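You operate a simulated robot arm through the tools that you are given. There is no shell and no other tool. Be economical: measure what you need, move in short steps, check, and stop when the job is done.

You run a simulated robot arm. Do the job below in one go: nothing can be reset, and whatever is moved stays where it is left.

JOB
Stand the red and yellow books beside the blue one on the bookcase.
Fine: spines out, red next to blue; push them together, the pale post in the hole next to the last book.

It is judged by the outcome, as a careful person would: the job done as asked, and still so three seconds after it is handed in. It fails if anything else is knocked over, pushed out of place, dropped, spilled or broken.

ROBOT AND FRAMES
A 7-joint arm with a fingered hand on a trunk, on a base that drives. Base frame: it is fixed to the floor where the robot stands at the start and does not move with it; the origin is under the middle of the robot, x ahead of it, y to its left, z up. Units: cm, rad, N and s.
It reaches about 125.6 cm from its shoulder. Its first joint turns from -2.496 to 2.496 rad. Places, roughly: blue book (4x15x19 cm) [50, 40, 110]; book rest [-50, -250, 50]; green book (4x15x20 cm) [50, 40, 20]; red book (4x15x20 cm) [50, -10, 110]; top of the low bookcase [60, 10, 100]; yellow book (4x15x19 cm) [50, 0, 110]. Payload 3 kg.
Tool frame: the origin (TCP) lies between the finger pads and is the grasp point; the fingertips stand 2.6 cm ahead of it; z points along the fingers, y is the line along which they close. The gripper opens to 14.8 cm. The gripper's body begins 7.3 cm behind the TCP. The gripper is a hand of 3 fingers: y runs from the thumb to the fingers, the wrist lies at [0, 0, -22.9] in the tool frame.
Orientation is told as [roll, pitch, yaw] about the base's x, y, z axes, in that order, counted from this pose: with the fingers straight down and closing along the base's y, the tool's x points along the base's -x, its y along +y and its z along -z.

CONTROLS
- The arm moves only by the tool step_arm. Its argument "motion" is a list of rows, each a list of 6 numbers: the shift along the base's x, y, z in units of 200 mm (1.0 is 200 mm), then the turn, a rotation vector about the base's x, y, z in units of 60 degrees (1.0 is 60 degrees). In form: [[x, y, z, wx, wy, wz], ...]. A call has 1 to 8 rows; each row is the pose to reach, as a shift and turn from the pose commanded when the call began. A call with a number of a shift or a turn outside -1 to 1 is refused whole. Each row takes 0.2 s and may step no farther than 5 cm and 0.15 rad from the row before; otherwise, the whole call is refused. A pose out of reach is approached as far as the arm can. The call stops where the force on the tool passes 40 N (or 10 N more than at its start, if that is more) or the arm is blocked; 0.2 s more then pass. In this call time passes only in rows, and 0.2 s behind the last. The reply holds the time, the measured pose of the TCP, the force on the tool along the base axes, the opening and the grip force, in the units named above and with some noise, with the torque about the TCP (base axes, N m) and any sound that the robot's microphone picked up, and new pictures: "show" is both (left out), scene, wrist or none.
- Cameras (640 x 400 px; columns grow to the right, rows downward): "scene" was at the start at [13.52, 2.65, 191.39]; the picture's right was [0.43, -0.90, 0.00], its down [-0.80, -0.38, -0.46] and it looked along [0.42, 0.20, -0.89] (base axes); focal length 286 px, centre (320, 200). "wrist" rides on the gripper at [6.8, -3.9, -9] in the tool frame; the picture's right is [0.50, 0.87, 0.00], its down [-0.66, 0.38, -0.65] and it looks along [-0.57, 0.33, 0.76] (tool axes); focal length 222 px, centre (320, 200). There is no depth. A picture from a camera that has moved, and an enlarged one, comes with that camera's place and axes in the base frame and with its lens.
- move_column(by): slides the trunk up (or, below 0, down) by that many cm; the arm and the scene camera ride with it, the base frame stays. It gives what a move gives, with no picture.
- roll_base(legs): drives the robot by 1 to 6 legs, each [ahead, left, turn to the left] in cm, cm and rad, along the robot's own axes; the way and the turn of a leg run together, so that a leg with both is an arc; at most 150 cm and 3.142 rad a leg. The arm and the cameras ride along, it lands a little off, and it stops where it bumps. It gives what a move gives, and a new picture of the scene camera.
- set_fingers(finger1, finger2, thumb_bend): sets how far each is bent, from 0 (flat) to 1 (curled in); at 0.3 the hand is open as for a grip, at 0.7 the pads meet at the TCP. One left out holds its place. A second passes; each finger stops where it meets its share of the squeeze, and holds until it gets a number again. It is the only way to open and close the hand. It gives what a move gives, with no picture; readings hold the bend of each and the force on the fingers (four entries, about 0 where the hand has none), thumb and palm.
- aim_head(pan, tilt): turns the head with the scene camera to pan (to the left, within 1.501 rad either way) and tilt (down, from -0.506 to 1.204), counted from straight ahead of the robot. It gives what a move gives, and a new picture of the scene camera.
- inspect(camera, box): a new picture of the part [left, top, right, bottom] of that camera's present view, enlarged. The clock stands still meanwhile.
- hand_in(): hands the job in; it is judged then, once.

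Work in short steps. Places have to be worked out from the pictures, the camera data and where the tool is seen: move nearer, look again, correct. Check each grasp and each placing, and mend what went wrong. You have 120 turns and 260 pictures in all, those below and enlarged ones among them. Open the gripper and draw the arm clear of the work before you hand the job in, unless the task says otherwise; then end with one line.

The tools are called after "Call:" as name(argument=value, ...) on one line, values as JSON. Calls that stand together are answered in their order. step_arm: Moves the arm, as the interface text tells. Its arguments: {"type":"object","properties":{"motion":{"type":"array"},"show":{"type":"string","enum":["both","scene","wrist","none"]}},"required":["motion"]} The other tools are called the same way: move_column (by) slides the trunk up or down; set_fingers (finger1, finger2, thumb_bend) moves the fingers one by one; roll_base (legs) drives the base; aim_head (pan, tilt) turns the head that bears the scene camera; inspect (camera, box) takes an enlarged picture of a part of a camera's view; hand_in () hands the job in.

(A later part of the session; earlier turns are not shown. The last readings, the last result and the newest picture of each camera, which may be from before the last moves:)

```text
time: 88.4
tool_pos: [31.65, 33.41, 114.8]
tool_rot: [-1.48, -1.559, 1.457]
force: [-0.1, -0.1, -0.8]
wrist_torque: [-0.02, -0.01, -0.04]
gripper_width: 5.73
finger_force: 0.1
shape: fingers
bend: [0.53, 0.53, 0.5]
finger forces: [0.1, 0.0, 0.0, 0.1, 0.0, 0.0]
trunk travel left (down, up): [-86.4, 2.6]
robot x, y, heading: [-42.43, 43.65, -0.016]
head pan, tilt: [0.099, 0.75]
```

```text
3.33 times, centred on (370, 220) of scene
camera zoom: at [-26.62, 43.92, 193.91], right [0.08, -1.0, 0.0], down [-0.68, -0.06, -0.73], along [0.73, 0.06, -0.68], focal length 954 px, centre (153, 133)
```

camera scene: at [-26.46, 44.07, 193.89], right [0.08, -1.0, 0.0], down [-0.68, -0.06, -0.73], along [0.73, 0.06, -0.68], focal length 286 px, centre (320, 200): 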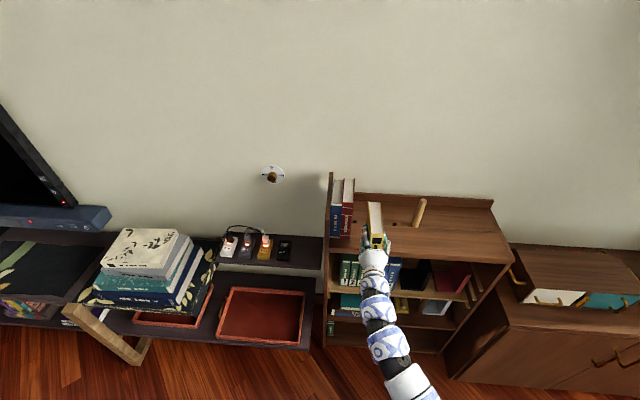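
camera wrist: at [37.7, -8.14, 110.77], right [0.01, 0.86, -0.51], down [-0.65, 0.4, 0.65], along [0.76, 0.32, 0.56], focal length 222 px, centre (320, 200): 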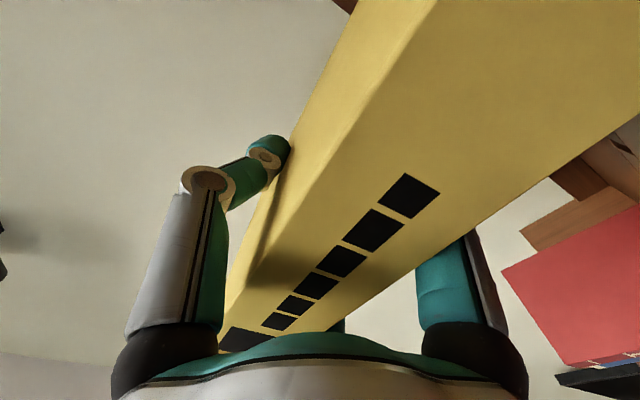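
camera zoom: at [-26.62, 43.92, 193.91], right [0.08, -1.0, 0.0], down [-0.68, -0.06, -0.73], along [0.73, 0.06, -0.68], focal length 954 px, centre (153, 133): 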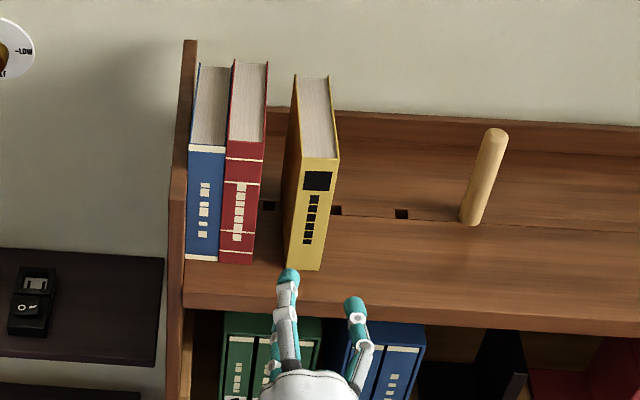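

Yellow stands square, spine aligned (x≈46.4), 4 cm from the red. I close the fingers, pitch the hand down and go to its right side to push it left.

Call:
set_fingers(thumb_bend=0.7, finger1=0.7, finger2=0.7)

Call:
step_arm(motion=[[0, -0.1, 0, 0, 0.1, 0], [0, -0.2, 0, 0, 0.2, 0], [0, -0.3, 0, 0, 0.3, 0], [0, -0.4, 0, 0, 0.4, 0], [0, -0.5, 0, 0, 0.5, 0]], show="none")

Call:
step_arm(motion=[[0.2, 0, 0, 0, 0, 0], [0.4, 0, 0, 0, 0, 0], [0.6, 0, 0, 0, 0, 0], [0.8, 0, 0, 0, 0, 0], [1.0, 0, -0.05, 0, 0, 0], [1.0, 0, -0.15, 0, 0, 0], [1.0, 0, -0.26, 0, 0, 0]], show="wrist")

```text
time: 89.4
tool_pos: [31.76, 33.33, 114.64]
tool_rot: [-1.445, -1.556, 1.422]
force: [0.6, -0.5, 0.1]
wrist_torque: [-0.01, 0.0, -0.03]
gripper_width: 0.01
finger_force: 0.1
shape: fingers
bend: [0.69, 0.69, 0.7]
finger forces: [0.0, 0.0, 0.0, 0.0, 0.1, 0.0]
trunk travel left (down, up): [-86.4, 2.6]
robot x, y, heading: [-42.67, 43.54, -0.019]
head pan, tilt: [0.099, 0.75]
```

```text
time: 90.6
tool_pos: [31.87, 23.06, 114.7]
tool_rot: [-0.049, -1.043, 0.03]
force: [0.5, -0.8, -0.1]
wrist_torque: [0.01, -0.01, 0.0]
gripper_width: 0.06
finger_force: 0.1
shape: fingers
bend: [0.7, 0.7, 0.7]
finger forces: [0.0, 0.0, 0.0, 0.1, 0.1, 0.1]
trunk travel left (down, up): [-86.4, 2.6]
robot x, y, heading: [-42.74, 43.34, -0.018]
head pan, tilt: [0.099, 0.75]
```

```text
time: 92.2
tool_pos: [51.91, 23.14, 109.48]
tool_rot: [-0.047, -1.044, 0.027]
force: [0.6, 1.1, -0.4]
wrist_torque: [0.04, -0.03, -0.02]
gripper_width: 0.01
finger_force: 0.0
shape: fingers
bend: [0.7, 0.7, 0.7]
finger forces: [0.0, 0.1, 0.0, 0.0, 0.0, 0.0]
trunk travel left (down, up): [-86.4, 2.6]
robot x, y, heading: [-42.69, 43.65, -0.018]
head pan, tilt: [0.099, 0.75]
camera wrist: at [40.6, 19.41, 108.34], right [-0.24, 0.86, -0.45], down [-0.23, 0.4, 0.89], along [0.94, 0.32, 0.1], focal length 222 px, centre (320, 200)
```

wrist: 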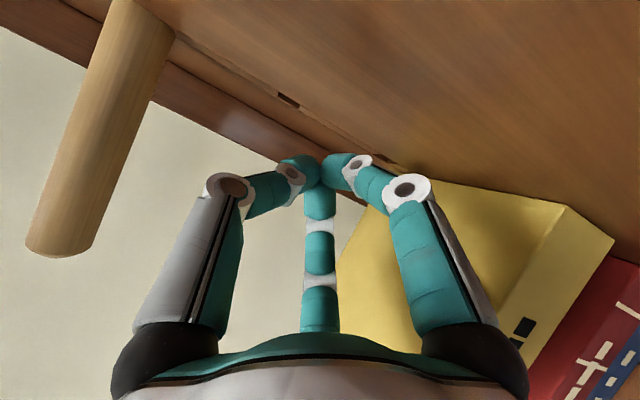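

I reach slightly deeper and push left in small steps.

Call:
step_arm(motion=[[0.12, 0.05, 0, 0, 0, 0], [0.12, 0.12, 0, 0, 0, 0], [0.12, 0.18, 0, 0, 0, 0], [0.12, 0.24, 0, 0, 0, 0], [0.12, 0.29, 0, 0, 0, 0]], show="none")

Call:
inspect(camera="scene", box=[310, 160, 430, 280])

```text
time: 93.4
tool_pos: [54.21, 29.0, 109.74]
tool_rot: [-0.046, -1.046, 0.024]
force: [-0.6, -1.9, 0.3]
wrist_torque: [0.09, 0.09, 0.09]
gripper_width: 0.03
finger_force: 0.6
shape: fingers
bend: [0.7, 0.7, 0.7]
finger forces: [0.0, 0.8, 0.0, 0.0, 0.1, 1.1]
trunk travel left (down, up): [-86.4, 2.6]
robot x, y, heading: [-42.56, 43.7, -0.016]
head pan, tilt: [0.099, 0.75]
```

```text
3.33 times, centred on (370, 220) of scene
camera zoom: at [-26.55, 43.94, 193.91], right [0.08, -1.0, 0.0], down [-0.68, -0.06, -0.73], along [0.73, 0.06, -0.68], focal length 954 px, centre (153, 133)
```

zoom: 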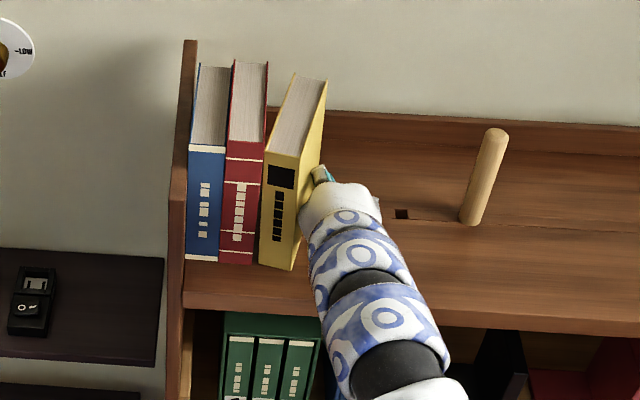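

The front leads again. I back off slightly, reach deeper with the hand yawed ~12° left, and push the rear half.

Call:
step_arm(motion=[[0, -0.1, 0, 0, 0, 0.0], [0.08, -0.12, 0, 0, 0, 0.1], [0.17, -0.12, 0, 0, 0, 0.2], [0.17, -0.04, 0, 0, 0, 0.2], [0.17, 0.02, 0, 0, 0, 0.2], [0.17, 0.07, 0, 0, 0, 0.2], [0.17, 0.11, 0, 0, 0, 0.2]], show="none")

Call:
inspect(camera="scene", box=[310, 160, 430, 280])

```text
time: 95.0
tool_pos: [57.59, 31.1, 109.45]
tool_rot: [-0.045, -1.045, 0.235]
force: [-0.1, -5.3, 1.2]
wrist_torque: [0.12, -0.12, 0.34]
gripper_width: 0.02
finger_force: 2.5
shape: fingers
bend: [0.7, 0.7, 0.7]
finger forces: [0.0, 1.0, 0.1, 0.0, 0.1, 4.0]
trunk travel left (down, up): [-86.4, 2.6]
robot x, y, heading: [-42.33, 43.23, -0.022]
head pan, tilt: [0.099, 0.75]
```

```text
3.33 times, centred on (370, 220) of scene
camera zoom: at [-26.52, 43.86, 193.9], right [0.08, -1.0, 0.0], down [-0.68, -0.06, -0.73], along [0.73, 0.06, -0.68], focal length 954 px, centre (153, 133)
```

zoom: 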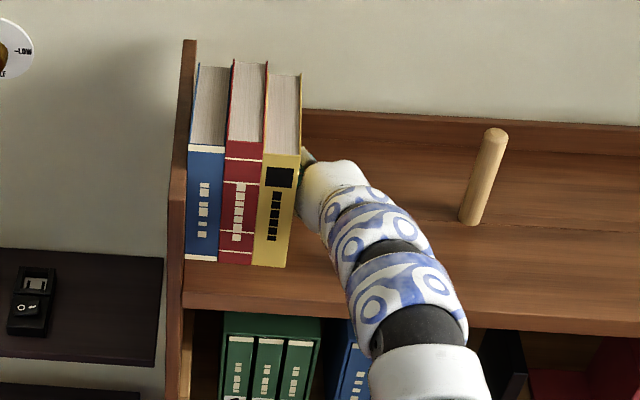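

Nearly flush; a last small squeeze, then I retreat right, up and out.

Call:
step_arm(motion=[[0, 0.02, 0, 0, 0, 0], [0, -0.1, 0, 0, 0, -0.05], [-0.1, -0.2, 0.1, 0, 0, -0.15], [-0.3, -0.2, 0.15, 0, 0, -0.2], [-0.5, -0.2, 0.15, 0, 0, -0.2], [-0.75, -0.2, 0.15, 0, 0, -0.2], [-1.0, -0.2, 0.15, 0, 0, -0.2]], show="none")

Call:
inspect(camera="scene", box=[310, 160, 430, 280])

Call:
inspect(camera="wrist", box=[0, 0, 640, 400])

```text
time: 96.6
tool_pos: [37.34, 27.43, 112.61]
tool_rot: [-0.046, -1.046, 0.027]
force: [0.3, 0.9, 0.3]
wrist_torque: [-0.02, -0.04, -0.02]
gripper_width: 0.01
finger_force: 0.0
shape: fingers
bend: [0.7, 0.7, 0.7]
finger forces: [0.1, 0.0, 0.1, 0.1, 0.1, 0.0]
trunk travel left (down, up): [-86.4, 2.6]
robot x, y, heading: [-42.15, 44.1, -0.017]
head pan, tilt: [0.099, 0.75]
```

```text
3.33 times, centred on (370, 220) of scene
camera zoom: at [-26.68, 43.92, 193.92], right [0.08, -1.0, 0.0], down [-0.68, -0.06, -0.73], along [0.73, 0.06, -0.68], focal length 954 px, centre (153, 133)
```

zoom: 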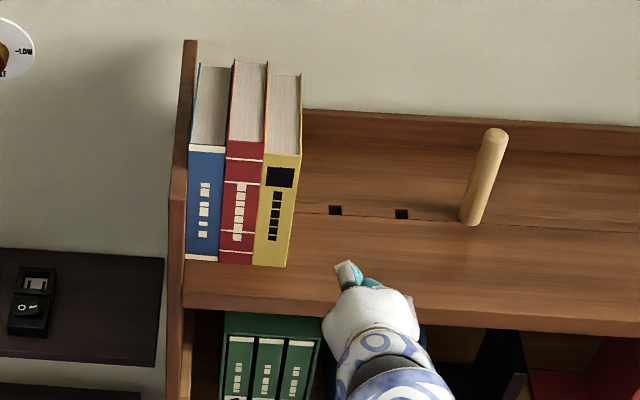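

```text
1.00 times, centred on (320, 200) of wrist (not enlarged: the box is as wide or as high as the picture)
camera zoom: at [26.08, 23.61, 111.45], right [-0.24, 0.86, -0.45], down [-0.23, 0.4, 0.89], along [0.94, 0.32, 0.1], focal length 222 px, centre (320, 200)
```

zoom: 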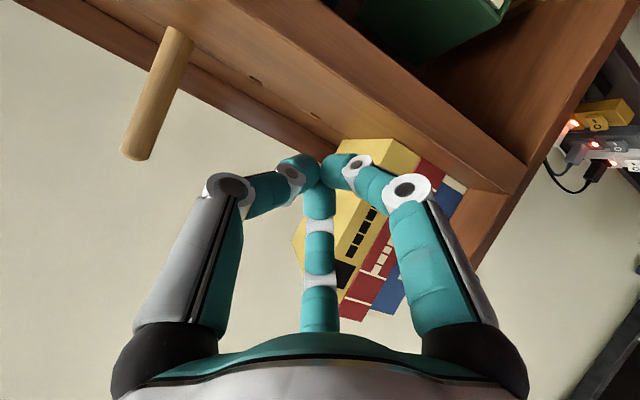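

All three books stand together. Now the post: base at ≈(56.3, 11.3), top z≈118.7; it should go to the first free hole at (56.2, 27.7). I open the hand, go in front of the post with 15° down pitch, and look.

Call:
set_fingers(thumb_bend=0.46, finger1=0.46, finger2=0.46)

Call:
step_arm(motion=[[-0.1, -0.12, 0.02, 0, -0.06, 0], [-0.1, -0.25, 0.04, 0, -0.12, 0], [-0.1, -0.37, 0.06, 0, -0.18, 0], [-0.1, -0.5, 0.08, 0, -0.25, 0], [-0.1, -0.62, 0.1, 0, -0.25, 0], [-0.1, -0.72, 0.1, 0, -0.25, 0], [-0.1, -0.8, 0.1, 0, -0.25, 0]], show="both")

```text
time: 97.6
tool_pos: [37.42, 27.44, 112.65]
tool_rot: [-0.045, -1.044, 0.027]
force: [0.6, 0.2, 0.6]
wrist_torque: [0.02, 0.0, 0.0]
gripper_width: 7.47
finger_force: 0.0
shape: fingers
bend: [0.46, 0.46, 0.46]
finger forces: [0.0, 0.0, 0.1, 0.0, 0.1, 0.1]
trunk travel left (down, up): [-86.4, 2.6]
robot x, y, heading: [-42.26, 43.49, -0.016]
head pan, tilt: [0.099, 0.75]
```

```text
time: 99.2
tool_pos: [35.48, 11.09, 114.48]
tool_rot: [-0.07, -1.307, 0.048]
force: [-0.2, 0.3, 0.4]
wrist_torque: [0.01, 0.03, 0.01]
gripper_width: 7.49
finger_force: 0.1
shape: fingers
bend: [0.46, 0.46, 0.46]
finger forces: [0.0, 0.0, 0.0, 0.0, 0.0, 0.1]
trunk travel left (down, up): [-86.4, 2.6]
robot x, y, heading: [-42.61, 43.49, -0.02]
head pan, tilt: [0.099, 0.75]
camera scene: at [-26.57, 43.92, 193.9], right [0.08, -1.0, 0.0], down [-0.68, -0.06, -0.73], along [0.73, 0.06, -0.68], focal length 286 px, centre (320, 200)
camera wrist: at [24.95, 7.32, 110.37], right [-0.11, 0.86, -0.5], down [-0.45, 0.4, 0.8], along [0.88, 0.32, 0.34], focal length 222 px, centre (320, 200)
```

scene: 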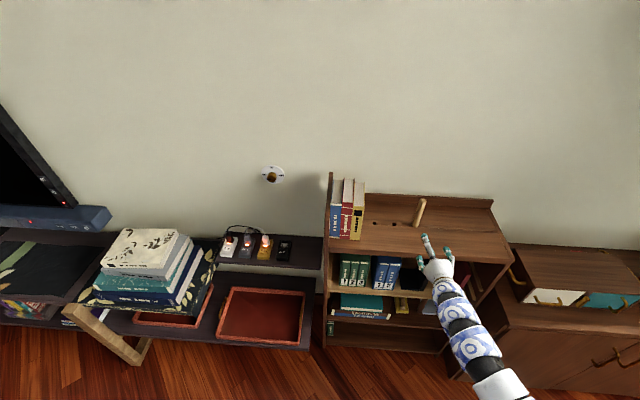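
wrist: 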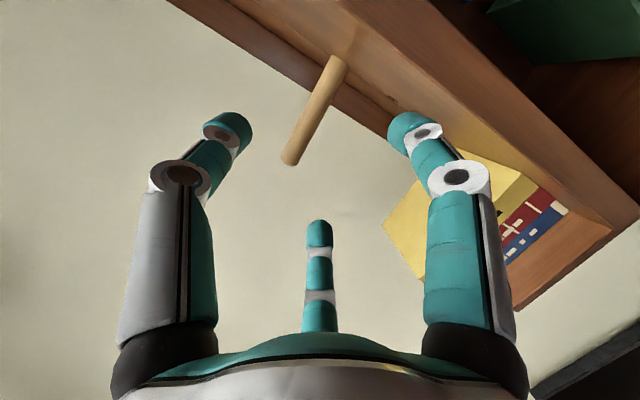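

Post confirmed at y≈11.5, top z≈118.7. I advance around it to x≈55.7.

Call:
step_arm(motion=[[0.2, 0.02, 0, 0, 0, 0], [0.4, 0.02, 0, 0, 0, 0], [0.6, 0.02, 0, 0, 0, 0], [0.75, 0.02, 0, 0, 0, 0], [0.88, 0.02, 0, 0, 0, 0], [1.0, 0.02, 0, 0, 0, 0]], show="wrist")

Call:
inspect(camera="scene", box=[350, 160, 470, 280])

```text
time: 100.8
tool_pos: [54.68, 21.46, 110.32]
tool_rot: [-0.045, -1.253, 0.144]
force: [1.5, 0.2, 2.6]
wrist_torque: [0.06, -0.03, -0.01]
gripper_width: 7.17
finger_force: 1.6
shape: fingers
bend: [0.49, 0.46, 0.46]
finger forces: [3.0, 0.0, 0.0, 0.0, 0.0, 0.1]
out of reach, approached as far as the arm can: row 5
trunk travel left (down, up): [-86.4, 2.6]
robot x, y, heading: [-42.2, 43.53, -0.023]
head pan, tilt: [0.099, 0.75]
stopped in row 6: the arm was blocked; the commanded pose is now the measured one
camera wrist: at [44.49, 16.44, 106.81], right [-0.24, 0.84, -0.49], down [-0.45, 0.35, 0.82], along [0.86, 0.42, 0.3], focal length 222 px, centre (320, 200)
```

wrist: 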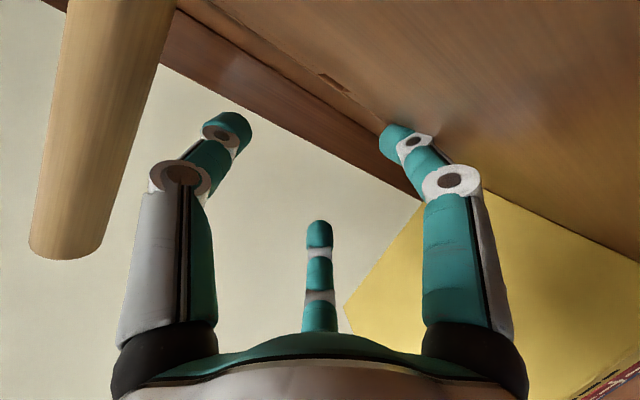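

```text
3.33 times, centred on (410, 220) of scene
camera zoom: at [-25.92, 43.92, 193.83], right [0.08, -1.0, 0.0], down [-0.68, -0.06, -0.73], along [0.73, 0.06, -0.68], focal length 954 px, centre (20, 133)
```

zoom: 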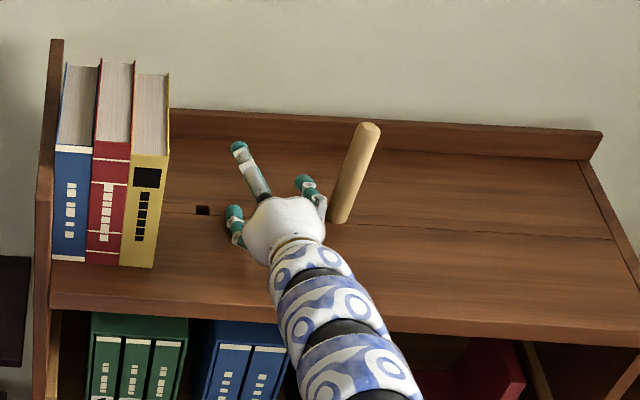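

The arm hit a reach limit and swerved left; nothing seems displaced. I lift a little and retreat straight back, then reposition the base to the right.

Call:
step_arm(motion=[[0, 0, 0.08, 0, 0, 0], [-0.15, 0, 0.15, 0, 0, 0], [-0.35, 0, 0.18, 0, 0, 0], [-0.55, 0, 0.2, 0, 0, -0.04], [-0.75, 0, 0.2, 0, 0, -0.08], [-0.95, 0, 0.2, 0, 0, -0.11]], show="none")

Call:
roll_base(legs=[[0, -26, 0.018]])

Call:
inspect(camera="scene", box=[260, 150, 400, 290])

Call:
inspect(camera="wrist", box=[0, 0, 640, 400])

```text
time: 102.2
tool_pos: [35.04, 21.49, 114.72]
tool_rot: [-0.049, -1.257, 0.032]
force: [0.9, 0.1, -0.5]
wrist_torque: [0.0, 0.01, 0.02]
gripper_width: 7.52
finger_force: 0.1
shape: fingers
bend: [0.46, 0.46, 0.46]
finger forces: [0.0, 0.0, 0.0, 0.1, 0.0, 0.1]
trunk travel left (down, up): [-86.4, 2.6]
robot x, y, heading: [-42.46, 43.43, -0.014]
head pan, tilt: [0.099, 0.75]
```

```text
time: 104.1
tool_pos: [35.43, -3.06, 114.73]
tool_rot: [-0.045, -1.256, 0.052]
force: [0.6, 0.3, 0.6]
wrist_torque: [0.0, 0.0, 0.0]
gripper_width: 7.54
finger_force: 0.0
shape: fingers
bend: [0.46, 0.46, 0.46]
finger forces: [0.0, 0.0, 0.0, 0.0, 0.0, 0.0]
trunk travel left (down, up): [-86.4, 2.6]
robot x, y, heading: [-42.76, 17.42, 0.002]
head pan, tilt: [0.099, 0.75]
camera scene: at [-26.8, 17.91, 193.9], right [0.1, -0.99, 0.0], down [-0.68, -0.07, -0.73], along [0.73, 0.08, -0.68], focal length 286 px, centre (320, 200)
```

scene: 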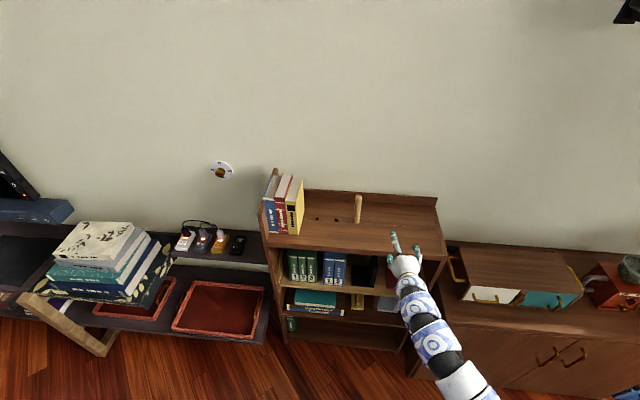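

```text
2.86 times, centred on (330, 220) of scene
camera zoom: at [-26.8, 17.91, 193.9], right [0.1, -0.99, 0.0], down [-0.68, -0.07, -0.73], along [0.73, 0.08, -0.68], focal length 817 px, centre (291, 143)
```

zoom: 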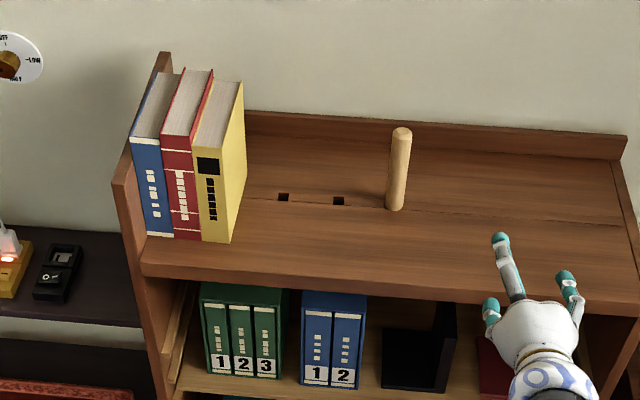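

```text
1.00 times, centred on (320, 200) of wrist (not enlarged: the box is as wide or as high as the picture)
camera zoom: at [24.8, -7.12, 111.16], right [-0.16, 0.86, -0.49], down [-0.42, 0.39, 0.82], along [0.89, 0.34, 0.3], focal length 222 px, centre (320, 200)
```

zoom: 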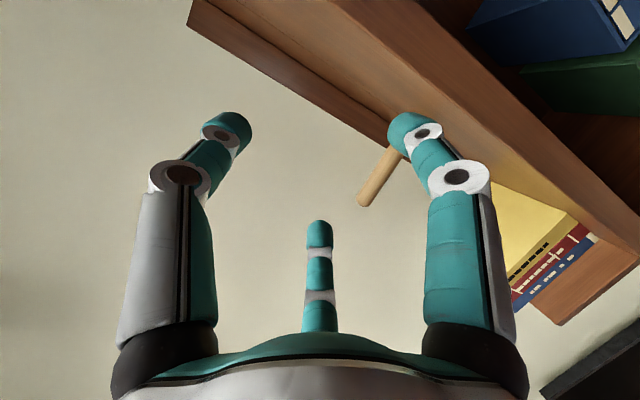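

Scene is intact. I drive 8 cm ahead for reach reserve, then slide the hand left in front of the post.

Call:
roll_base(legs=[[8, 0, 0]])

Call:
step_arm(motion=[[-0.1, 0.1, 0, 0, 0, -0.02], [-0.2, 0.25, 0, 0, 0, -0.05], [-0.2, 0.4, 0, 0, 0, -0.05], [-0.2, 0.55, 0, 0, 0, -0.05], [-0.2, 0.66, 0, 0, 0, -0.05], [-0.2, 0.73, 0, 0, 0, -0.05]], show="wrist")

```text
time: 105.2
tool_pos: [43.53, -3.13, 114.6]
tool_rot: [-0.049, -1.256, 0.05]
force: [-0.3, -1.0, -0.5]
wrist_torque: [0.01, -0.05, 0.01]
gripper_width: 7.55
finger_force: 0.1
shape: fingers
bend: [0.46, 0.46, 0.46]
finger forces: [0.0, 0.1, 0.0, 0.1, 0.0, 0.0]
trunk travel left (down, up): [-86.4, 2.6]
robot x, y, heading: [-34.68, 17.38, 0.002]
head pan, tilt: [0.099, 0.75]
camera scene: at [-18.61, 18.06, 193.88], right [0.1, -0.99, 0.0], down [-0.68, -0.07, -0.73], along [0.73, 0.07, -0.68], focal length 286 px, centre (320, 200)
```

scene: 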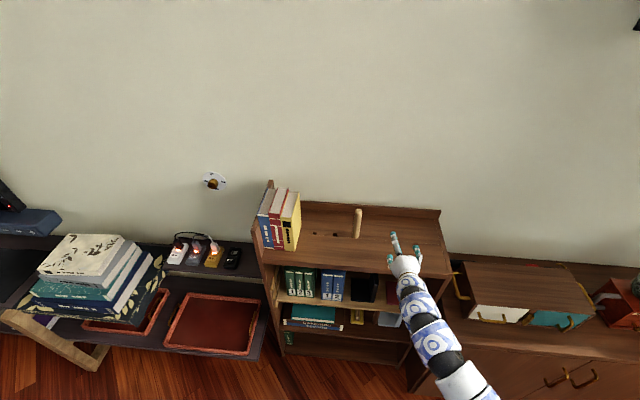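

```text
time: 106.5
tool_pos: [39.61, 11.26, 114.76]
tool_rot: [-0.049, -1.256, -0.001]
force: [0.6, -0.7, 0.5]
wrist_torque: [0.0, -0.03, -0.01]
gripper_width: 7.49
finger_force: 0.0
shape: fingers
bend: [0.46, 0.46, 0.46]
finger forces: [0.0, 0.1, 0.1, 0.1, 0.1, 0.1]
trunk travel left (down, up): [-86.4, 2.6]
robot x, y, heading: [-34.8, 17.24, 0.002]
head pan, tilt: [0.099, 0.75]
camera wrist: at [28.57, 7.86, 111.26], right [-0.11, 0.86, -0.49], down [-0.4, 0.41, 0.82], along [0.91, 0.29, 0.3], focal length 222 px, centre (320, 200)
```

wrist: 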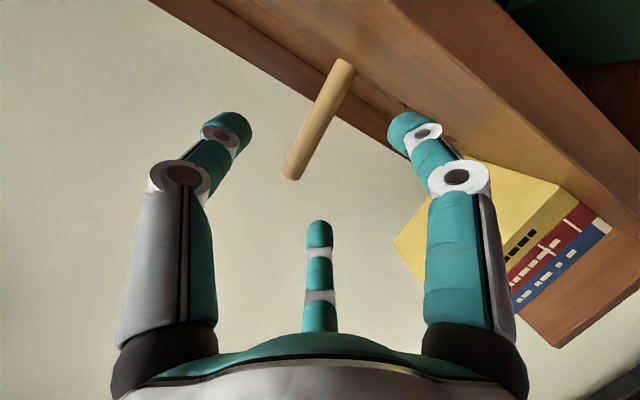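

Post base at ≈(56.6, 11.3). I advance halfway first, checking reach.

Call:
step_arm(motion=[[0.15, 0, 0, 0, 0, 0], [0.3, 0, 0, 0, 0, 0], [0.45, 0, 0, 0, 0, 0]], show="none")

Call:
step_arm(motion=[[0.12, 0.01, 0, 0, 0, 0], [0.24, 0.01, 0, 0, 0, 0], [0.34, 0.01, 0, 0, 0, 0]], show="wrist")

Call:
inspect(camera="scene", box=[260, 170, 400, 290])

```text
time: 107.3
tool_pos: [48.54, 11.44, 114.9]
tool_rot: [-0.052, -1.255, 0.002]
force: [-0.1, -1.1, -0.2]
wrist_torque: [0.0, 0.0, 0.01]
gripper_width: 7.51
finger_force: 0.1
shape: fingers
bend: [0.46, 0.46, 0.46]
finger forces: [0.1, 0.0, 0.0, 0.0, 0.0, 0.1]
trunk travel left (down, up): [-86.4, 2.6]
robot x, y, heading: [-34.83, 17.04, 0.005]
head pan, tilt: [0.099, 0.75]
```

```text
time: 108.2
tool_pos: [55.31, 11.75, 114.72]
tool_rot: [-0.049, -1.256, 0.002]
force: [-0.6, -0.7, -0.6]
wrist_torque: [0.01, 0.03, 0.02]
gripper_width: 7.52
finger_force: 0.1
shape: fingers
bend: [0.46, 0.46, 0.46]
finger forces: [0.1, 0.1, 0.0, 0.0, 0.0, 0.0]
trunk travel left (down, up): [-86.4, 2.6]
robot x, y, heading: [-35.16, 17.72, 0.001]
head pan, tilt: [0.099, 0.75]
camera wrist: at [44.35, 8.18, 111.26], right [-0.11, 0.86, -0.49], down [-0.4, 0.41, 0.82], along [0.91, 0.29, 0.3], focal length 222 px, centre (320, 200)
```

wrist: 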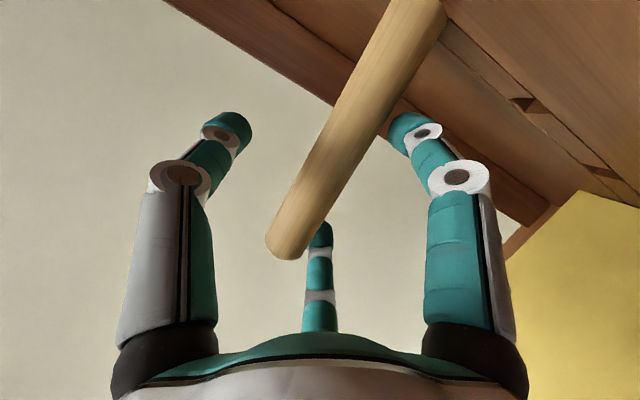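

```text
3.33 times, centred on (330, 230) of scene
camera zoom: at [-18.73, 18.09, 193.89], right [0.1, -0.99, 0.0], down [-0.68, -0.07, -0.73], along [0.73, 0.07, -0.68], focal length 954 px, centre (287, 100)
```

zoom: 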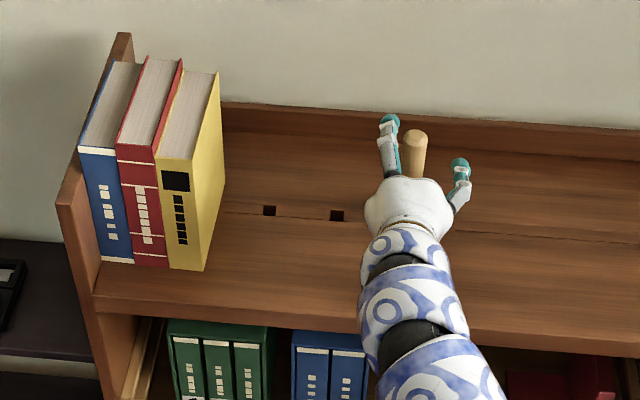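

Post is between the fingers. I centre on it and close.

Call:
step_arm(motion=[[0.02, -0.01, 0, 0, 0, 0], [0.045, -0.018, 0, 0, 0, 0]], show="none")

Call:
set_fingers(thumb_bend=0.75, finger1=0.75, finger2=0.75)

Call:
inspect(camera="wrist", box=[0, 0, 640, 400])

```text
time: 108.8
tool_pos: [56.08, 11.34, 114.86]
tool_rot: [-0.049, -1.257, 0.0]
force: [-0.1, -0.7, -0.5]
wrist_torque: [-0.01, 0.02, 0.03]
gripper_width: 7.53
finger_force: 0.1
shape: fingers
bend: [0.46, 0.46, 0.46]
finger forces: [0.0, 0.0, 0.0, 0.1, 0.0, 0.0]
trunk travel left (down, up): [-86.4, 2.6]
robot x, y, heading: [-35.1, 17.11, 0.003]
head pan, tilt: [0.099, 0.75]
```

```text
time: 109.8
tool_pos: [56.14, 11.24, 114.86]
tool_rot: [-0.05, -1.257, 0.0]
force: [0.3, 0.8, 0.5]
wrist_torque: [-0.01, 0.01, 0.03]
gripper_width: 0.74
finger_force: 12.2
shape: fingers
bend: [0.72, 0.74, 0.67]
finger forces: [9.1, 5.1, 0.1, 0.0, 10.2, 0.0]
trunk travel left (down, up): [-86.4, 2.6]
robot x, y, heading: [-34.48, 17.23, -0.001]
head pan, tilt: [0.099, 0.75]
```

```text
1.00 times, centred on (320, 200) of wrist (not enlarged: the box is as wide or as high as the picture)
camera zoom: at [45.23, 7.78, 111.26], right [-0.11, 0.87, -0.49], down [-0.4, 0.41, 0.82], along [0.91, 0.29, 0.3], focal length 222 px, centre (320, 200)
```

zoom: 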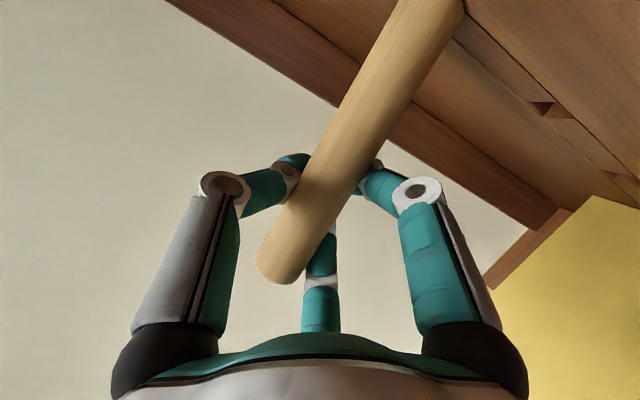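

The pads closed beyond the post (width 0.7), so the post sits nearer the palm. I reopen, back off ~1.6 cm and grip again.

Call:
set_fingers(thumb_bend=0.46, finger1=0.46, finger2=0.46)

Call:
step_arm(motion=[[-0.04, 0, 0, 0, 0, 0], [-0.08, 0, 0, 0, 0, 0]], show="wrist")

Call:
set_fingers(thumb_bend=0.75, finger1=0.75, finger2=0.75)

Call:
inspect(camera="wrist", box=[0, 0, 640, 400])

```text
time: 110.8
tool_pos: [56.14, 11.18, 114.84]
tool_rot: [-0.049, -1.256, 0.0]
force: [0.1, -0.4, 0.3]
wrist_torque: [-0.01, 0.01, 0.0]
gripper_width: 7.5
finger_force: 0.1
shape: fingers
bend: [0.46, 0.46, 0.46]
finger forces: [0.1, 0.0, 0.1, 0.1, 0.0, 0.0]
trunk travel left (down, up): [-86.4, 2.6]
robot x, y, heading: [-35.16, 17.07, 0.004]
head pan, tilt: [0.099, 0.75]
```

```text
time: 111.3
tool_pos: [54.53, 11.25, 114.84]
tool_rot: [-0.047, -1.256, -0.004]
force: [0.0, -0.1, 0.1]
wrist_torque: [0.0, 0.01, -0.02]
gripper_width: 7.5
finger_force: 0.1
shape: fingers
bend: [0.46, 0.46, 0.46]
finger forces: [0.0, 0.0, 0.1, 0.0, 0.0, 0.1]
trunk travel left (down, up): [-86.4, 2.6]
robot x, y, heading: [-35.12, 17.27, 0.003]
head pan, tilt: [0.099, 0.75]
camera wrist: at [43.65, 7.77, 111.18], right [-0.11, 0.87, -0.49], down [-0.4, 0.41, 0.82], along [0.91, 0.29, 0.3], focal length 222 px, centre (320, 200)
```

wrist: 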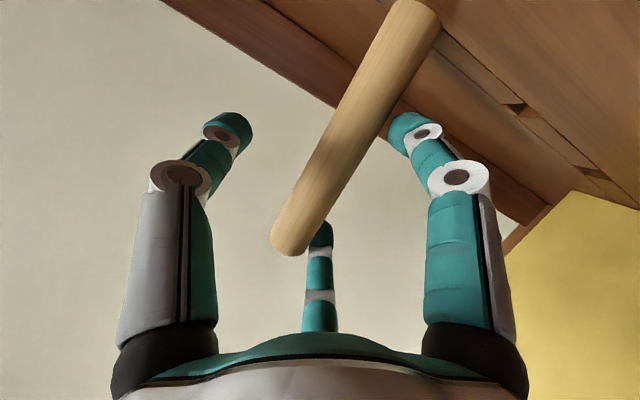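

```text
time: 112.3
tool_pos: [54.47, 11.3, 114.68]
tool_rot: [-0.048, -1.258, 0.0]
force: [0.2, 1.1, 0.6]
wrist_torque: [0.03, -0.05, 0.01]
gripper_width: 1.87
finger_force: 15.9
shape: fingers
bend: [0.72, 0.72, 0.66]
finger forces: [8.0, 8.2, 0.0, 0.1, 15.0, 0.1]
trunk travel left (down, up): [-86.4, 2.6]
robot x, y, heading: [-35.21, 16.91, -0.001]
head pan, tilt: [0.099, 0.75]
```

```text
1.00 times, centred on (320, 200) of wrist (not enlarged: the box is as wide or as high as the picture)
camera zoom: at [43.65, 7.79, 111.18], right [-0.11, 0.87, -0.49], down [-0.4, 0.41, 0.82], along [0.91, 0.29, 0.3], focal length 222 px, centre (320, 200)
```

zoom: 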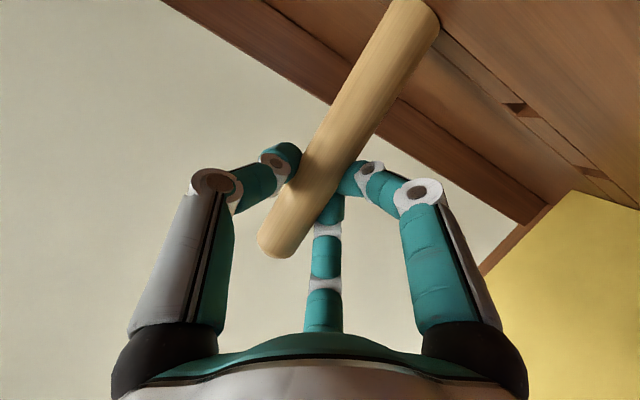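

Now gripped properly (~16 N). I lift slowly.

Call:
step_arm(motion=[[0, 0, 0.05, 0, 0, 0], [0, 0, 0.1, 0, 0, 0], [0, 0, 0.16, 0, 0, 0], [0, 0, 0.22, 0, 0, 0], [0, 0, 0.28, 0, 0, 0]], show="wrist")

Call:
inspect(camera="scene", box=[260, 170, 400, 290])

```text
time: 113.5
tool_pos: [54.45, 11.36, 120.42]
tool_rot: [-0.052, -1.258, 0.001]
force: [-0.5, 0.4, 0.0]
wrist_torque: [-0.01, 0.03, -0.03]
gripper_width: 1.79
finger_force: 16.2
shape: fingers
bend: [0.72, 0.73, 0.66]
finger forces: [8.1, 8.7, 0.0, 0.1, 14.9, 0.0]
trunk travel left (down, up): [-86.4, 2.6]
robot x, y, heading: [-34.41, 17.38, 0.002]
head pan, tilt: [0.099, 0.75]
camera wrist: at [43.69, 7.85, 116.78], right [-0.11, 0.86, -0.49], down [-0.4, 0.41, 0.82], along [0.91, 0.29, 0.3], focal length 222 px, centre (320, 200)
```

wrist: 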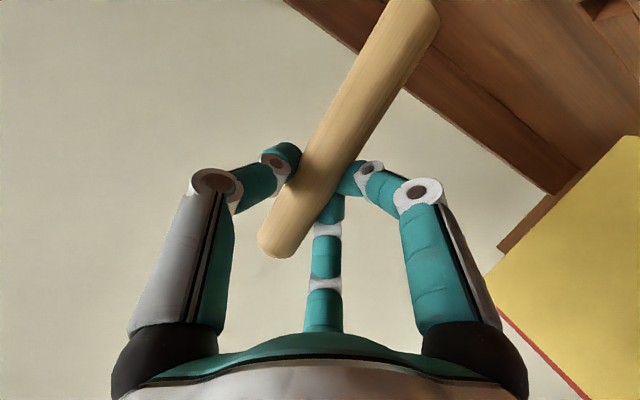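

```text
3.33 times, centred on (330, 230) of scene
camera zoom: at [-18.81, 18.06, 193.9], right [0.1, -0.99, 0.0], down [-0.68, -0.07, -0.73], along [0.73, 0.07, -0.68], focal length 954 px, centre (287, 100)
```

zoom: 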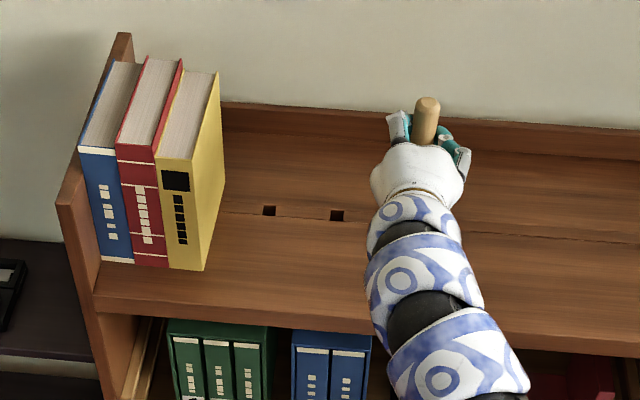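

Lifted with the hand. I raise 6 cm more and look at the post's lower end.

Call:
step_arm(motion=[[0, 0.0, 0.1, 0, 0, 0], [0, 0.0, 0.2, 0, 0, 0], [0, 0, 0.3, 0, 0, 0]], show="wrist")

Call:
inspect(camera="scene", box=[320, 170, 400, 250])

Call:
inspect(camera="wrist", box=[340, 0, 500, 100])

```text
time: 114.3
tool_pos: [54.64, 11.31, 126.44]
tool_rot: [-0.051, -1.256, -0.001]
force: [0.0, 0.7, 0.1]
wrist_torque: [-0.01, 0.0, 0.0]
gripper_width: 1.82
finger_force: 16.4
shape: fingers
bend: [0.72, 0.73, 0.66]
finger forces: [8.3, 9.0, 0.0, 0.0, 14.8, 0.0]
trunk travel left (down, up): [-86.4, 2.6]
robot x, y, heading: [-34.68, 17.73, 0.001]
head pan, tilt: [0.099, 0.75]
camera wrist: at [43.73, 7.89, 122.9], right [-0.11, 0.86, -0.49], down [-0.4, 0.41, 0.82], along [0.91, 0.29, 0.3], focal length 222 px, centre (320, 200)
```

wrist: 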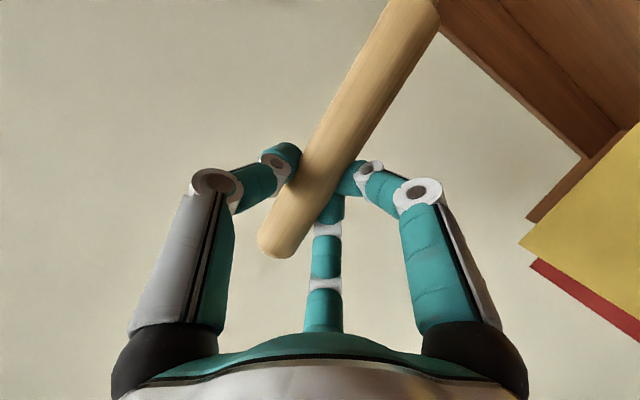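

```text
5.00 times, centred on (360, 210) of scene
camera zoom: at [-18.82, 18.06, 193.9], right [0.1, -0.99, 0.0], down [-0.68, -0.07, -0.73], along [0.73, 0.07, -0.68], focal length 1430 px, centre (120, 150)
```

zoom: 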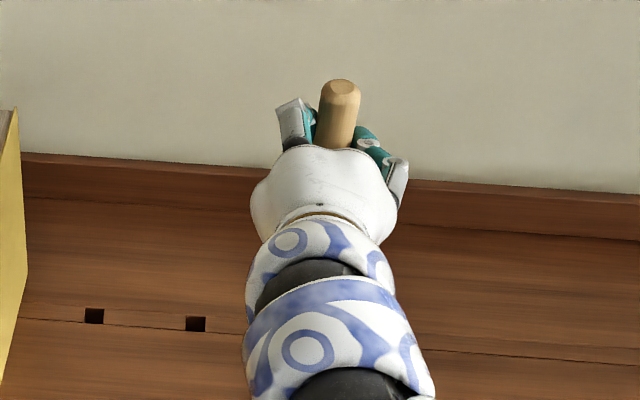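

```text
4.00 times, centred on (420, 50) of wrist
camera zoom: at [43.73, 7.89, 122.9], right [-0.11, 0.86, -0.49], down [-0.4, 0.41, 0.82], along [0.91, 0.29, 0.3], focal length 888 px, centre (-80, 800)
```

zoom: 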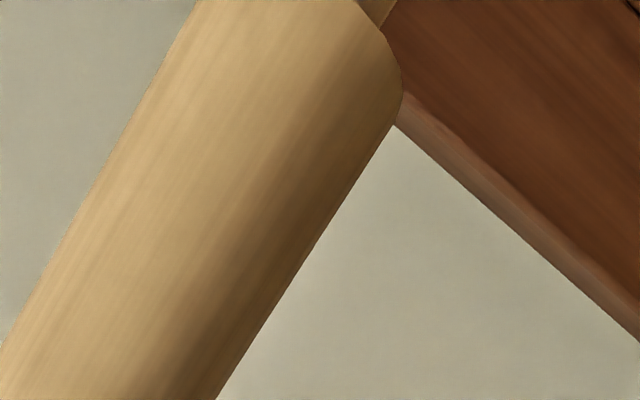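

The post has a narrower peg at its lower end. I shift it left by 16.4 cm (two hole spacings) at height, keeping orientation.

Call:
step_arm(motion=[[0, 0.1, 0, 0, 0, 0], [0, 0.22, 0, 0, 0, 0], [0, 0.34, 0, 0, 0, 0], [0, 0.46, 0, 0, 0, 0], [0, 0.58, 0, 0, 0, 0], [0, 0.69, 0, 0, 0, 0], [0, 0.77, 0, 0, 0, 0], [0, 0.82, 0, 0, 0, 0]], show="wrist")

Call:
inspect(camera="scene", box=[260, 160, 360, 260])

```text
time: 116.2
tool_pos: [54.63, 27.71, 126.16]
tool_rot: [-0.049, -1.257, 0.0]
force: [-0.9, -0.3, -0.5]
wrist_torque: [-0.01, -0.01, -0.04]
gripper_width: 1.75
finger_force: 16.0
shape: fingers
bend: [0.72, 0.73, 0.66]
finger forces: [8.5, 9.0, 0.0, 0.0, 14.7, 0.1]
trunk travel left (down, up): [-86.4, 2.6]
robot x, y, heading: [-34.91, 17.34, 0.003]
head pan, tilt: [0.099, 0.75]
camera wrist: at [43.66, 24.26, 122.63], right [-0.11, 0.86, -0.49], down [-0.4, 0.41, 0.82], along [0.91, 0.29, 0.3], focal length 222 px, centre (320, 200)
```

wrist: 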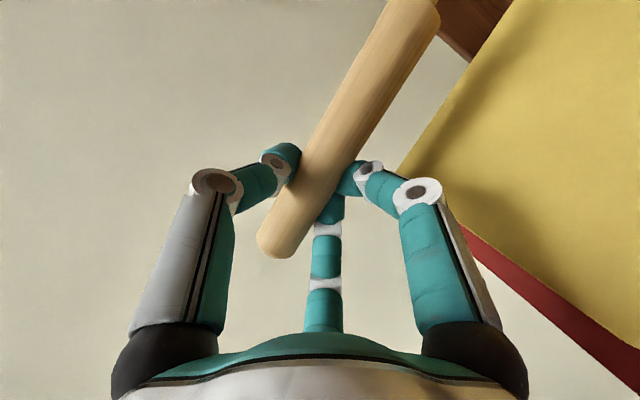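

```text
4.00 times, centred on (310, 210) of scene
camera zoom: at [-18.8, 18.08, 193.9], right [0.1, -0.99, 0.0], down [-0.68, -0.07, -0.73], along [0.73, 0.07, -0.68], focal length 1144 px, centre (360, 160)
```

zoom: 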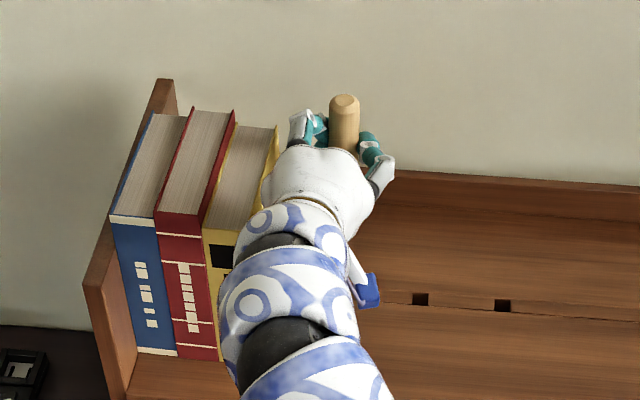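

Hole spacing confirms 16.4 cm. I lower in stages.

Call:
step_arm(motion=[[0, 0, -0.1, 0, 0, 0], [0, 0, -0.2, 0, 0, 0], [0, 0, -0.3, 0, 0, 0], [0, 0, -0.38, 0, 0, 0]], show="wrist")

Call:
inspect(camera="scene", box=[260, 160, 360, 260])

```text
time: 117.2
tool_pos: [54.6, 28.0, 118.6]
tool_rot: [-0.048, -1.257, 0.0]
force: [0.2, 1.2, -0.9]
wrist_torque: [-0.02, 0.01, 0.0]
gripper_width: 1.72
finger_force: 16.1
shape: fingers
bend: [0.73, 0.73, 0.66]
finger forces: [9.0, 9.3, 0.0, 0.1, 14.5, 0.0]
trunk travel left (down, up): [-86.4, 2.6]
robot x, y, heading: [-34.8, 17.24, 0.005]
head pan, tilt: [0.099, 0.75]
camera wrist: at [43.71, 24.42, 115.04], right [-0.11, 0.86, -0.49], down [-0.4, 0.41, 0.82], along [0.91, 0.29, 0.3], focal length 222 px, centre (320, 200)
```

wrist: 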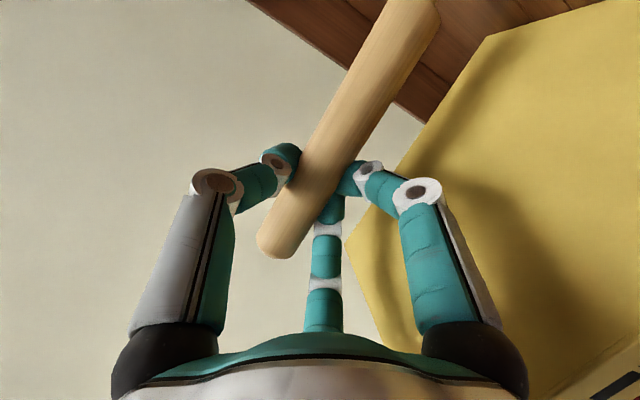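

```text
4.00 times, centred on (310, 210) of scene
camera zoom: at [-18.81, 18.08, 193.9], right [0.1, -0.99, 0.0], down [-0.68, -0.07, -0.73], along [0.73, 0.07, -0.68], focal length 1144 px, centre (360, 160)
```

zoom: 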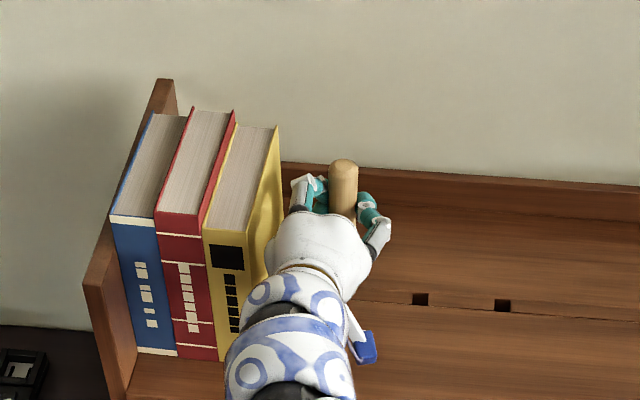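

Continue down 2 cm in small steps.

Call:
step_arm(motion=[[0, 0, -0.025, 0, 0, 0], [0, 0, -0.05, 0, 0, 0], [0, 0, -0.075, 0, 0, 0], [0, 0, -0.1, 0, 0, 0]], show="none")

```text
time: 118.2
tool_pos: [54.51, 27.59, 117.02]
tool_rot: [-0.052, -1.26, 0.002]
force: [0.5, -0.6, 10.6]
wrist_torque: [-0.1, -0.19, 0.0]
gripper_width: 1.61
finger_force: 17.7
shape: fingers
bend: [0.73, 0.73, 0.66]
finger forces: [10.8, 8.8, 0.0, 0.0, 15.1, 0.0]
trunk travel left (down, up): [-86.4, 2.6]
robot x, y, heading: [-34.61, 17.28, -0.004]
head pan, tilt: [0.099, 0.75]
```

Contact 2.3 cm high: the peg rests on the surface beside the hole. I search with light pressure, first along +y.

Call:
step_arm(motion=[[0, 0, 0.01, 0, 0, 0], [0, 0.008, 0.01, 0, 0, 0], [0, 0.015, 0.01, 0, 0, 0]], show="none")

Call:
inspect(camera="wrist", box=[320, 0, 640, 200])

Call:
inspect(camera="scene", box=[300, 185, 350, 235])

```text
time: 119.0
tool_pos: [54.64, 28.0, 117.0]
tool_rot: [-0.048, -1.258, -0.001]
force: [0.3, -1.2, 8.1]
wrist_torque: [-0.2, -0.15, -0.03]
gripper_width: 1.62
finger_force: 16.8
shape: fingers
bend: [0.73, 0.73, 0.66]
finger forces: [10.0, 8.7, 0.0, 0.1, 15.5, 0.0]
trunk travel left (down, up): [-86.4, 2.6]
robot x, y, heading: [-34.76, 16.9, -0.001]
head pan, tilt: [0.099, 0.75]
```

```text
2.00 times, centred on (480, 100) of wrist
camera zoom: at [43.58, 24.57, 113.47], right [-0.11, 0.87, -0.49], down [-0.4, 0.41, 0.82], along [0.91, 0.29, 0.3], focal length 444 px, centre (0, 400)
```

zoom: 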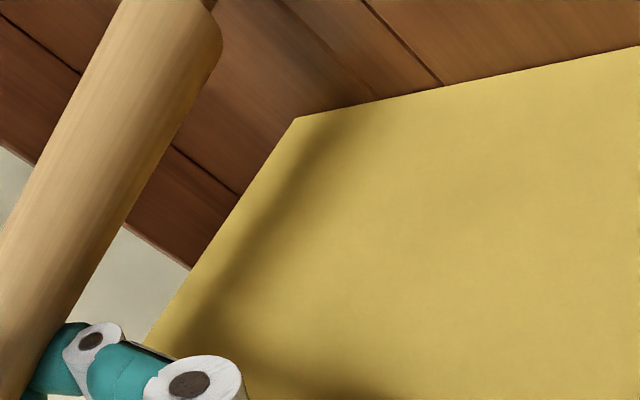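

```text
8.00 times, centred on (325, 210) of scene
camera zoom: at [-18.92, 18.04, 193.91], right [0.1, -0.99, 0.0], down [-0.68, -0.07, -0.73], along [0.73, 0.07, -0.68], focal length 2289 px, centre (280, 120)
```

zoom: 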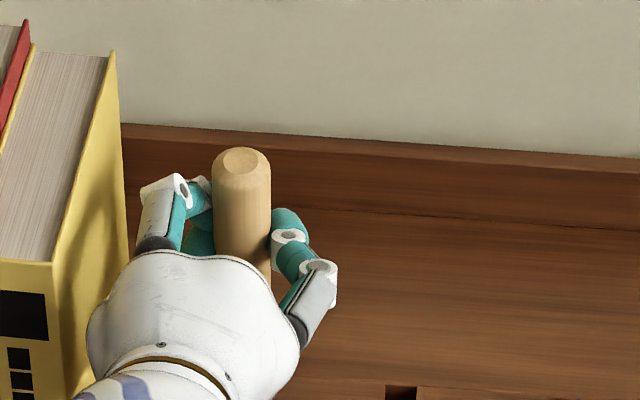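

No drop yet. I sweep back through −y in fine rows under light pressure.

Call:
step_arm(motion=[[0, -0.007, 0, 0, 0, 0], [0, -0.014, 0, 0, 0, 0], [0, -0.021, 0, 0, 0, 0], [0, -0.028, 0, 0, 0, 0], [0, -0.035, 0, 0, 0, 0], [0, -0.042, 0, 0, 0, 0]], show="none")

```text
time: 120.3
tool_pos: [54.43, 27.16, 116.97]
tool_rot: [-0.05, -1.256, -0.001]
force: [0.0, -0.5, 7.4]
wrist_torque: [-0.01, -0.12, -0.01]
gripper_width: 1.63
finger_force: 17.7
shape: fingers
bend: [0.73, 0.73, 0.66]
finger forces: [11.4, 8.8, 0.0, 0.0, 14.9, 0.0]
trunk travel left (down, up): [-86.4, 2.6]
robot x, y, heading: [-35.1, 17.66, -0.001]
head pan, tilt: [0.099, 0.75]
```

No capture along that line; I sweep at x +0.2, back toward +y.

Call:
step_arm(motion=[[0.01, 0.003, 0, 0, 0, 0], [0.01, 0.01, 0, 0, 0, 0], [0.01, 0.017, 0, 0, 0, 0], [0.01, 0.024, 0, 0, 0, 0], [0.01, 0.031, 0, 0, 0, 0], [0.01, 0.038, 0, 0, 0, 0], [0.01, 0.045, 0, 0, 0, 0]], show="none")

Call:
step_arm(motion=[[-0.01, 0, 0, 0, 0, 0], [-0.02, 0, 0, 0, 0, 0], [-0.02, -0.007, 0, 0, 0, 0], [-0.02, -0.014, 0, 0, 0, 0], [-0.02, -0.021, 0, 0, 0, 0], [-0.02, -0.028, 0, 0, 0, 0], [-0.02, -0.035, 0, 0, 0, 0], [-0.02, -0.045, 0, 0, 0, 0]], show="none")

```text
time: 122.0
tool_pos: [54.69, 28.03, 116.89]
tool_rot: [-0.049, -1.256, -0.002]
force: [-1.5, -1.9, 8.2]
wrist_torque: [-0.2, -0.1, -0.02]
gripper_width: 1.6
finger_force: 17.4
shape: fingers
bend: [0.73, 0.73, 0.66]
finger forces: [10.0, 9.3, 0.0, 0.1, 15.2, 0.0]
trunk travel left (down, up): [-86.4, 2.6]
robot x, y, heading: [-34.84, 17.34, 0.0]
head pan, tilt: [0.099, 0.75]
```

```text
time: 123.8
tool_pos: [54.27, 27.12, 116.95]
tool_rot: [-0.05, -1.257, -0.001]
force: [-1.0, 0.0, 6.8]
wrist_torque: [-0.01, -0.11, -0.04]
gripper_width: 1.6
finger_force: 17.8
shape: fingers
bend: [0.73, 0.73, 0.66]
finger forces: [11.6, 8.8, 0.0, 0.0, 14.9, 0.0]
trunk travel left (down, up): [-86.4, 2.6]
robot x, y, heading: [-34.61, 17.08, 0.001]
head pan, tilt: [0.099, 0.75]
```

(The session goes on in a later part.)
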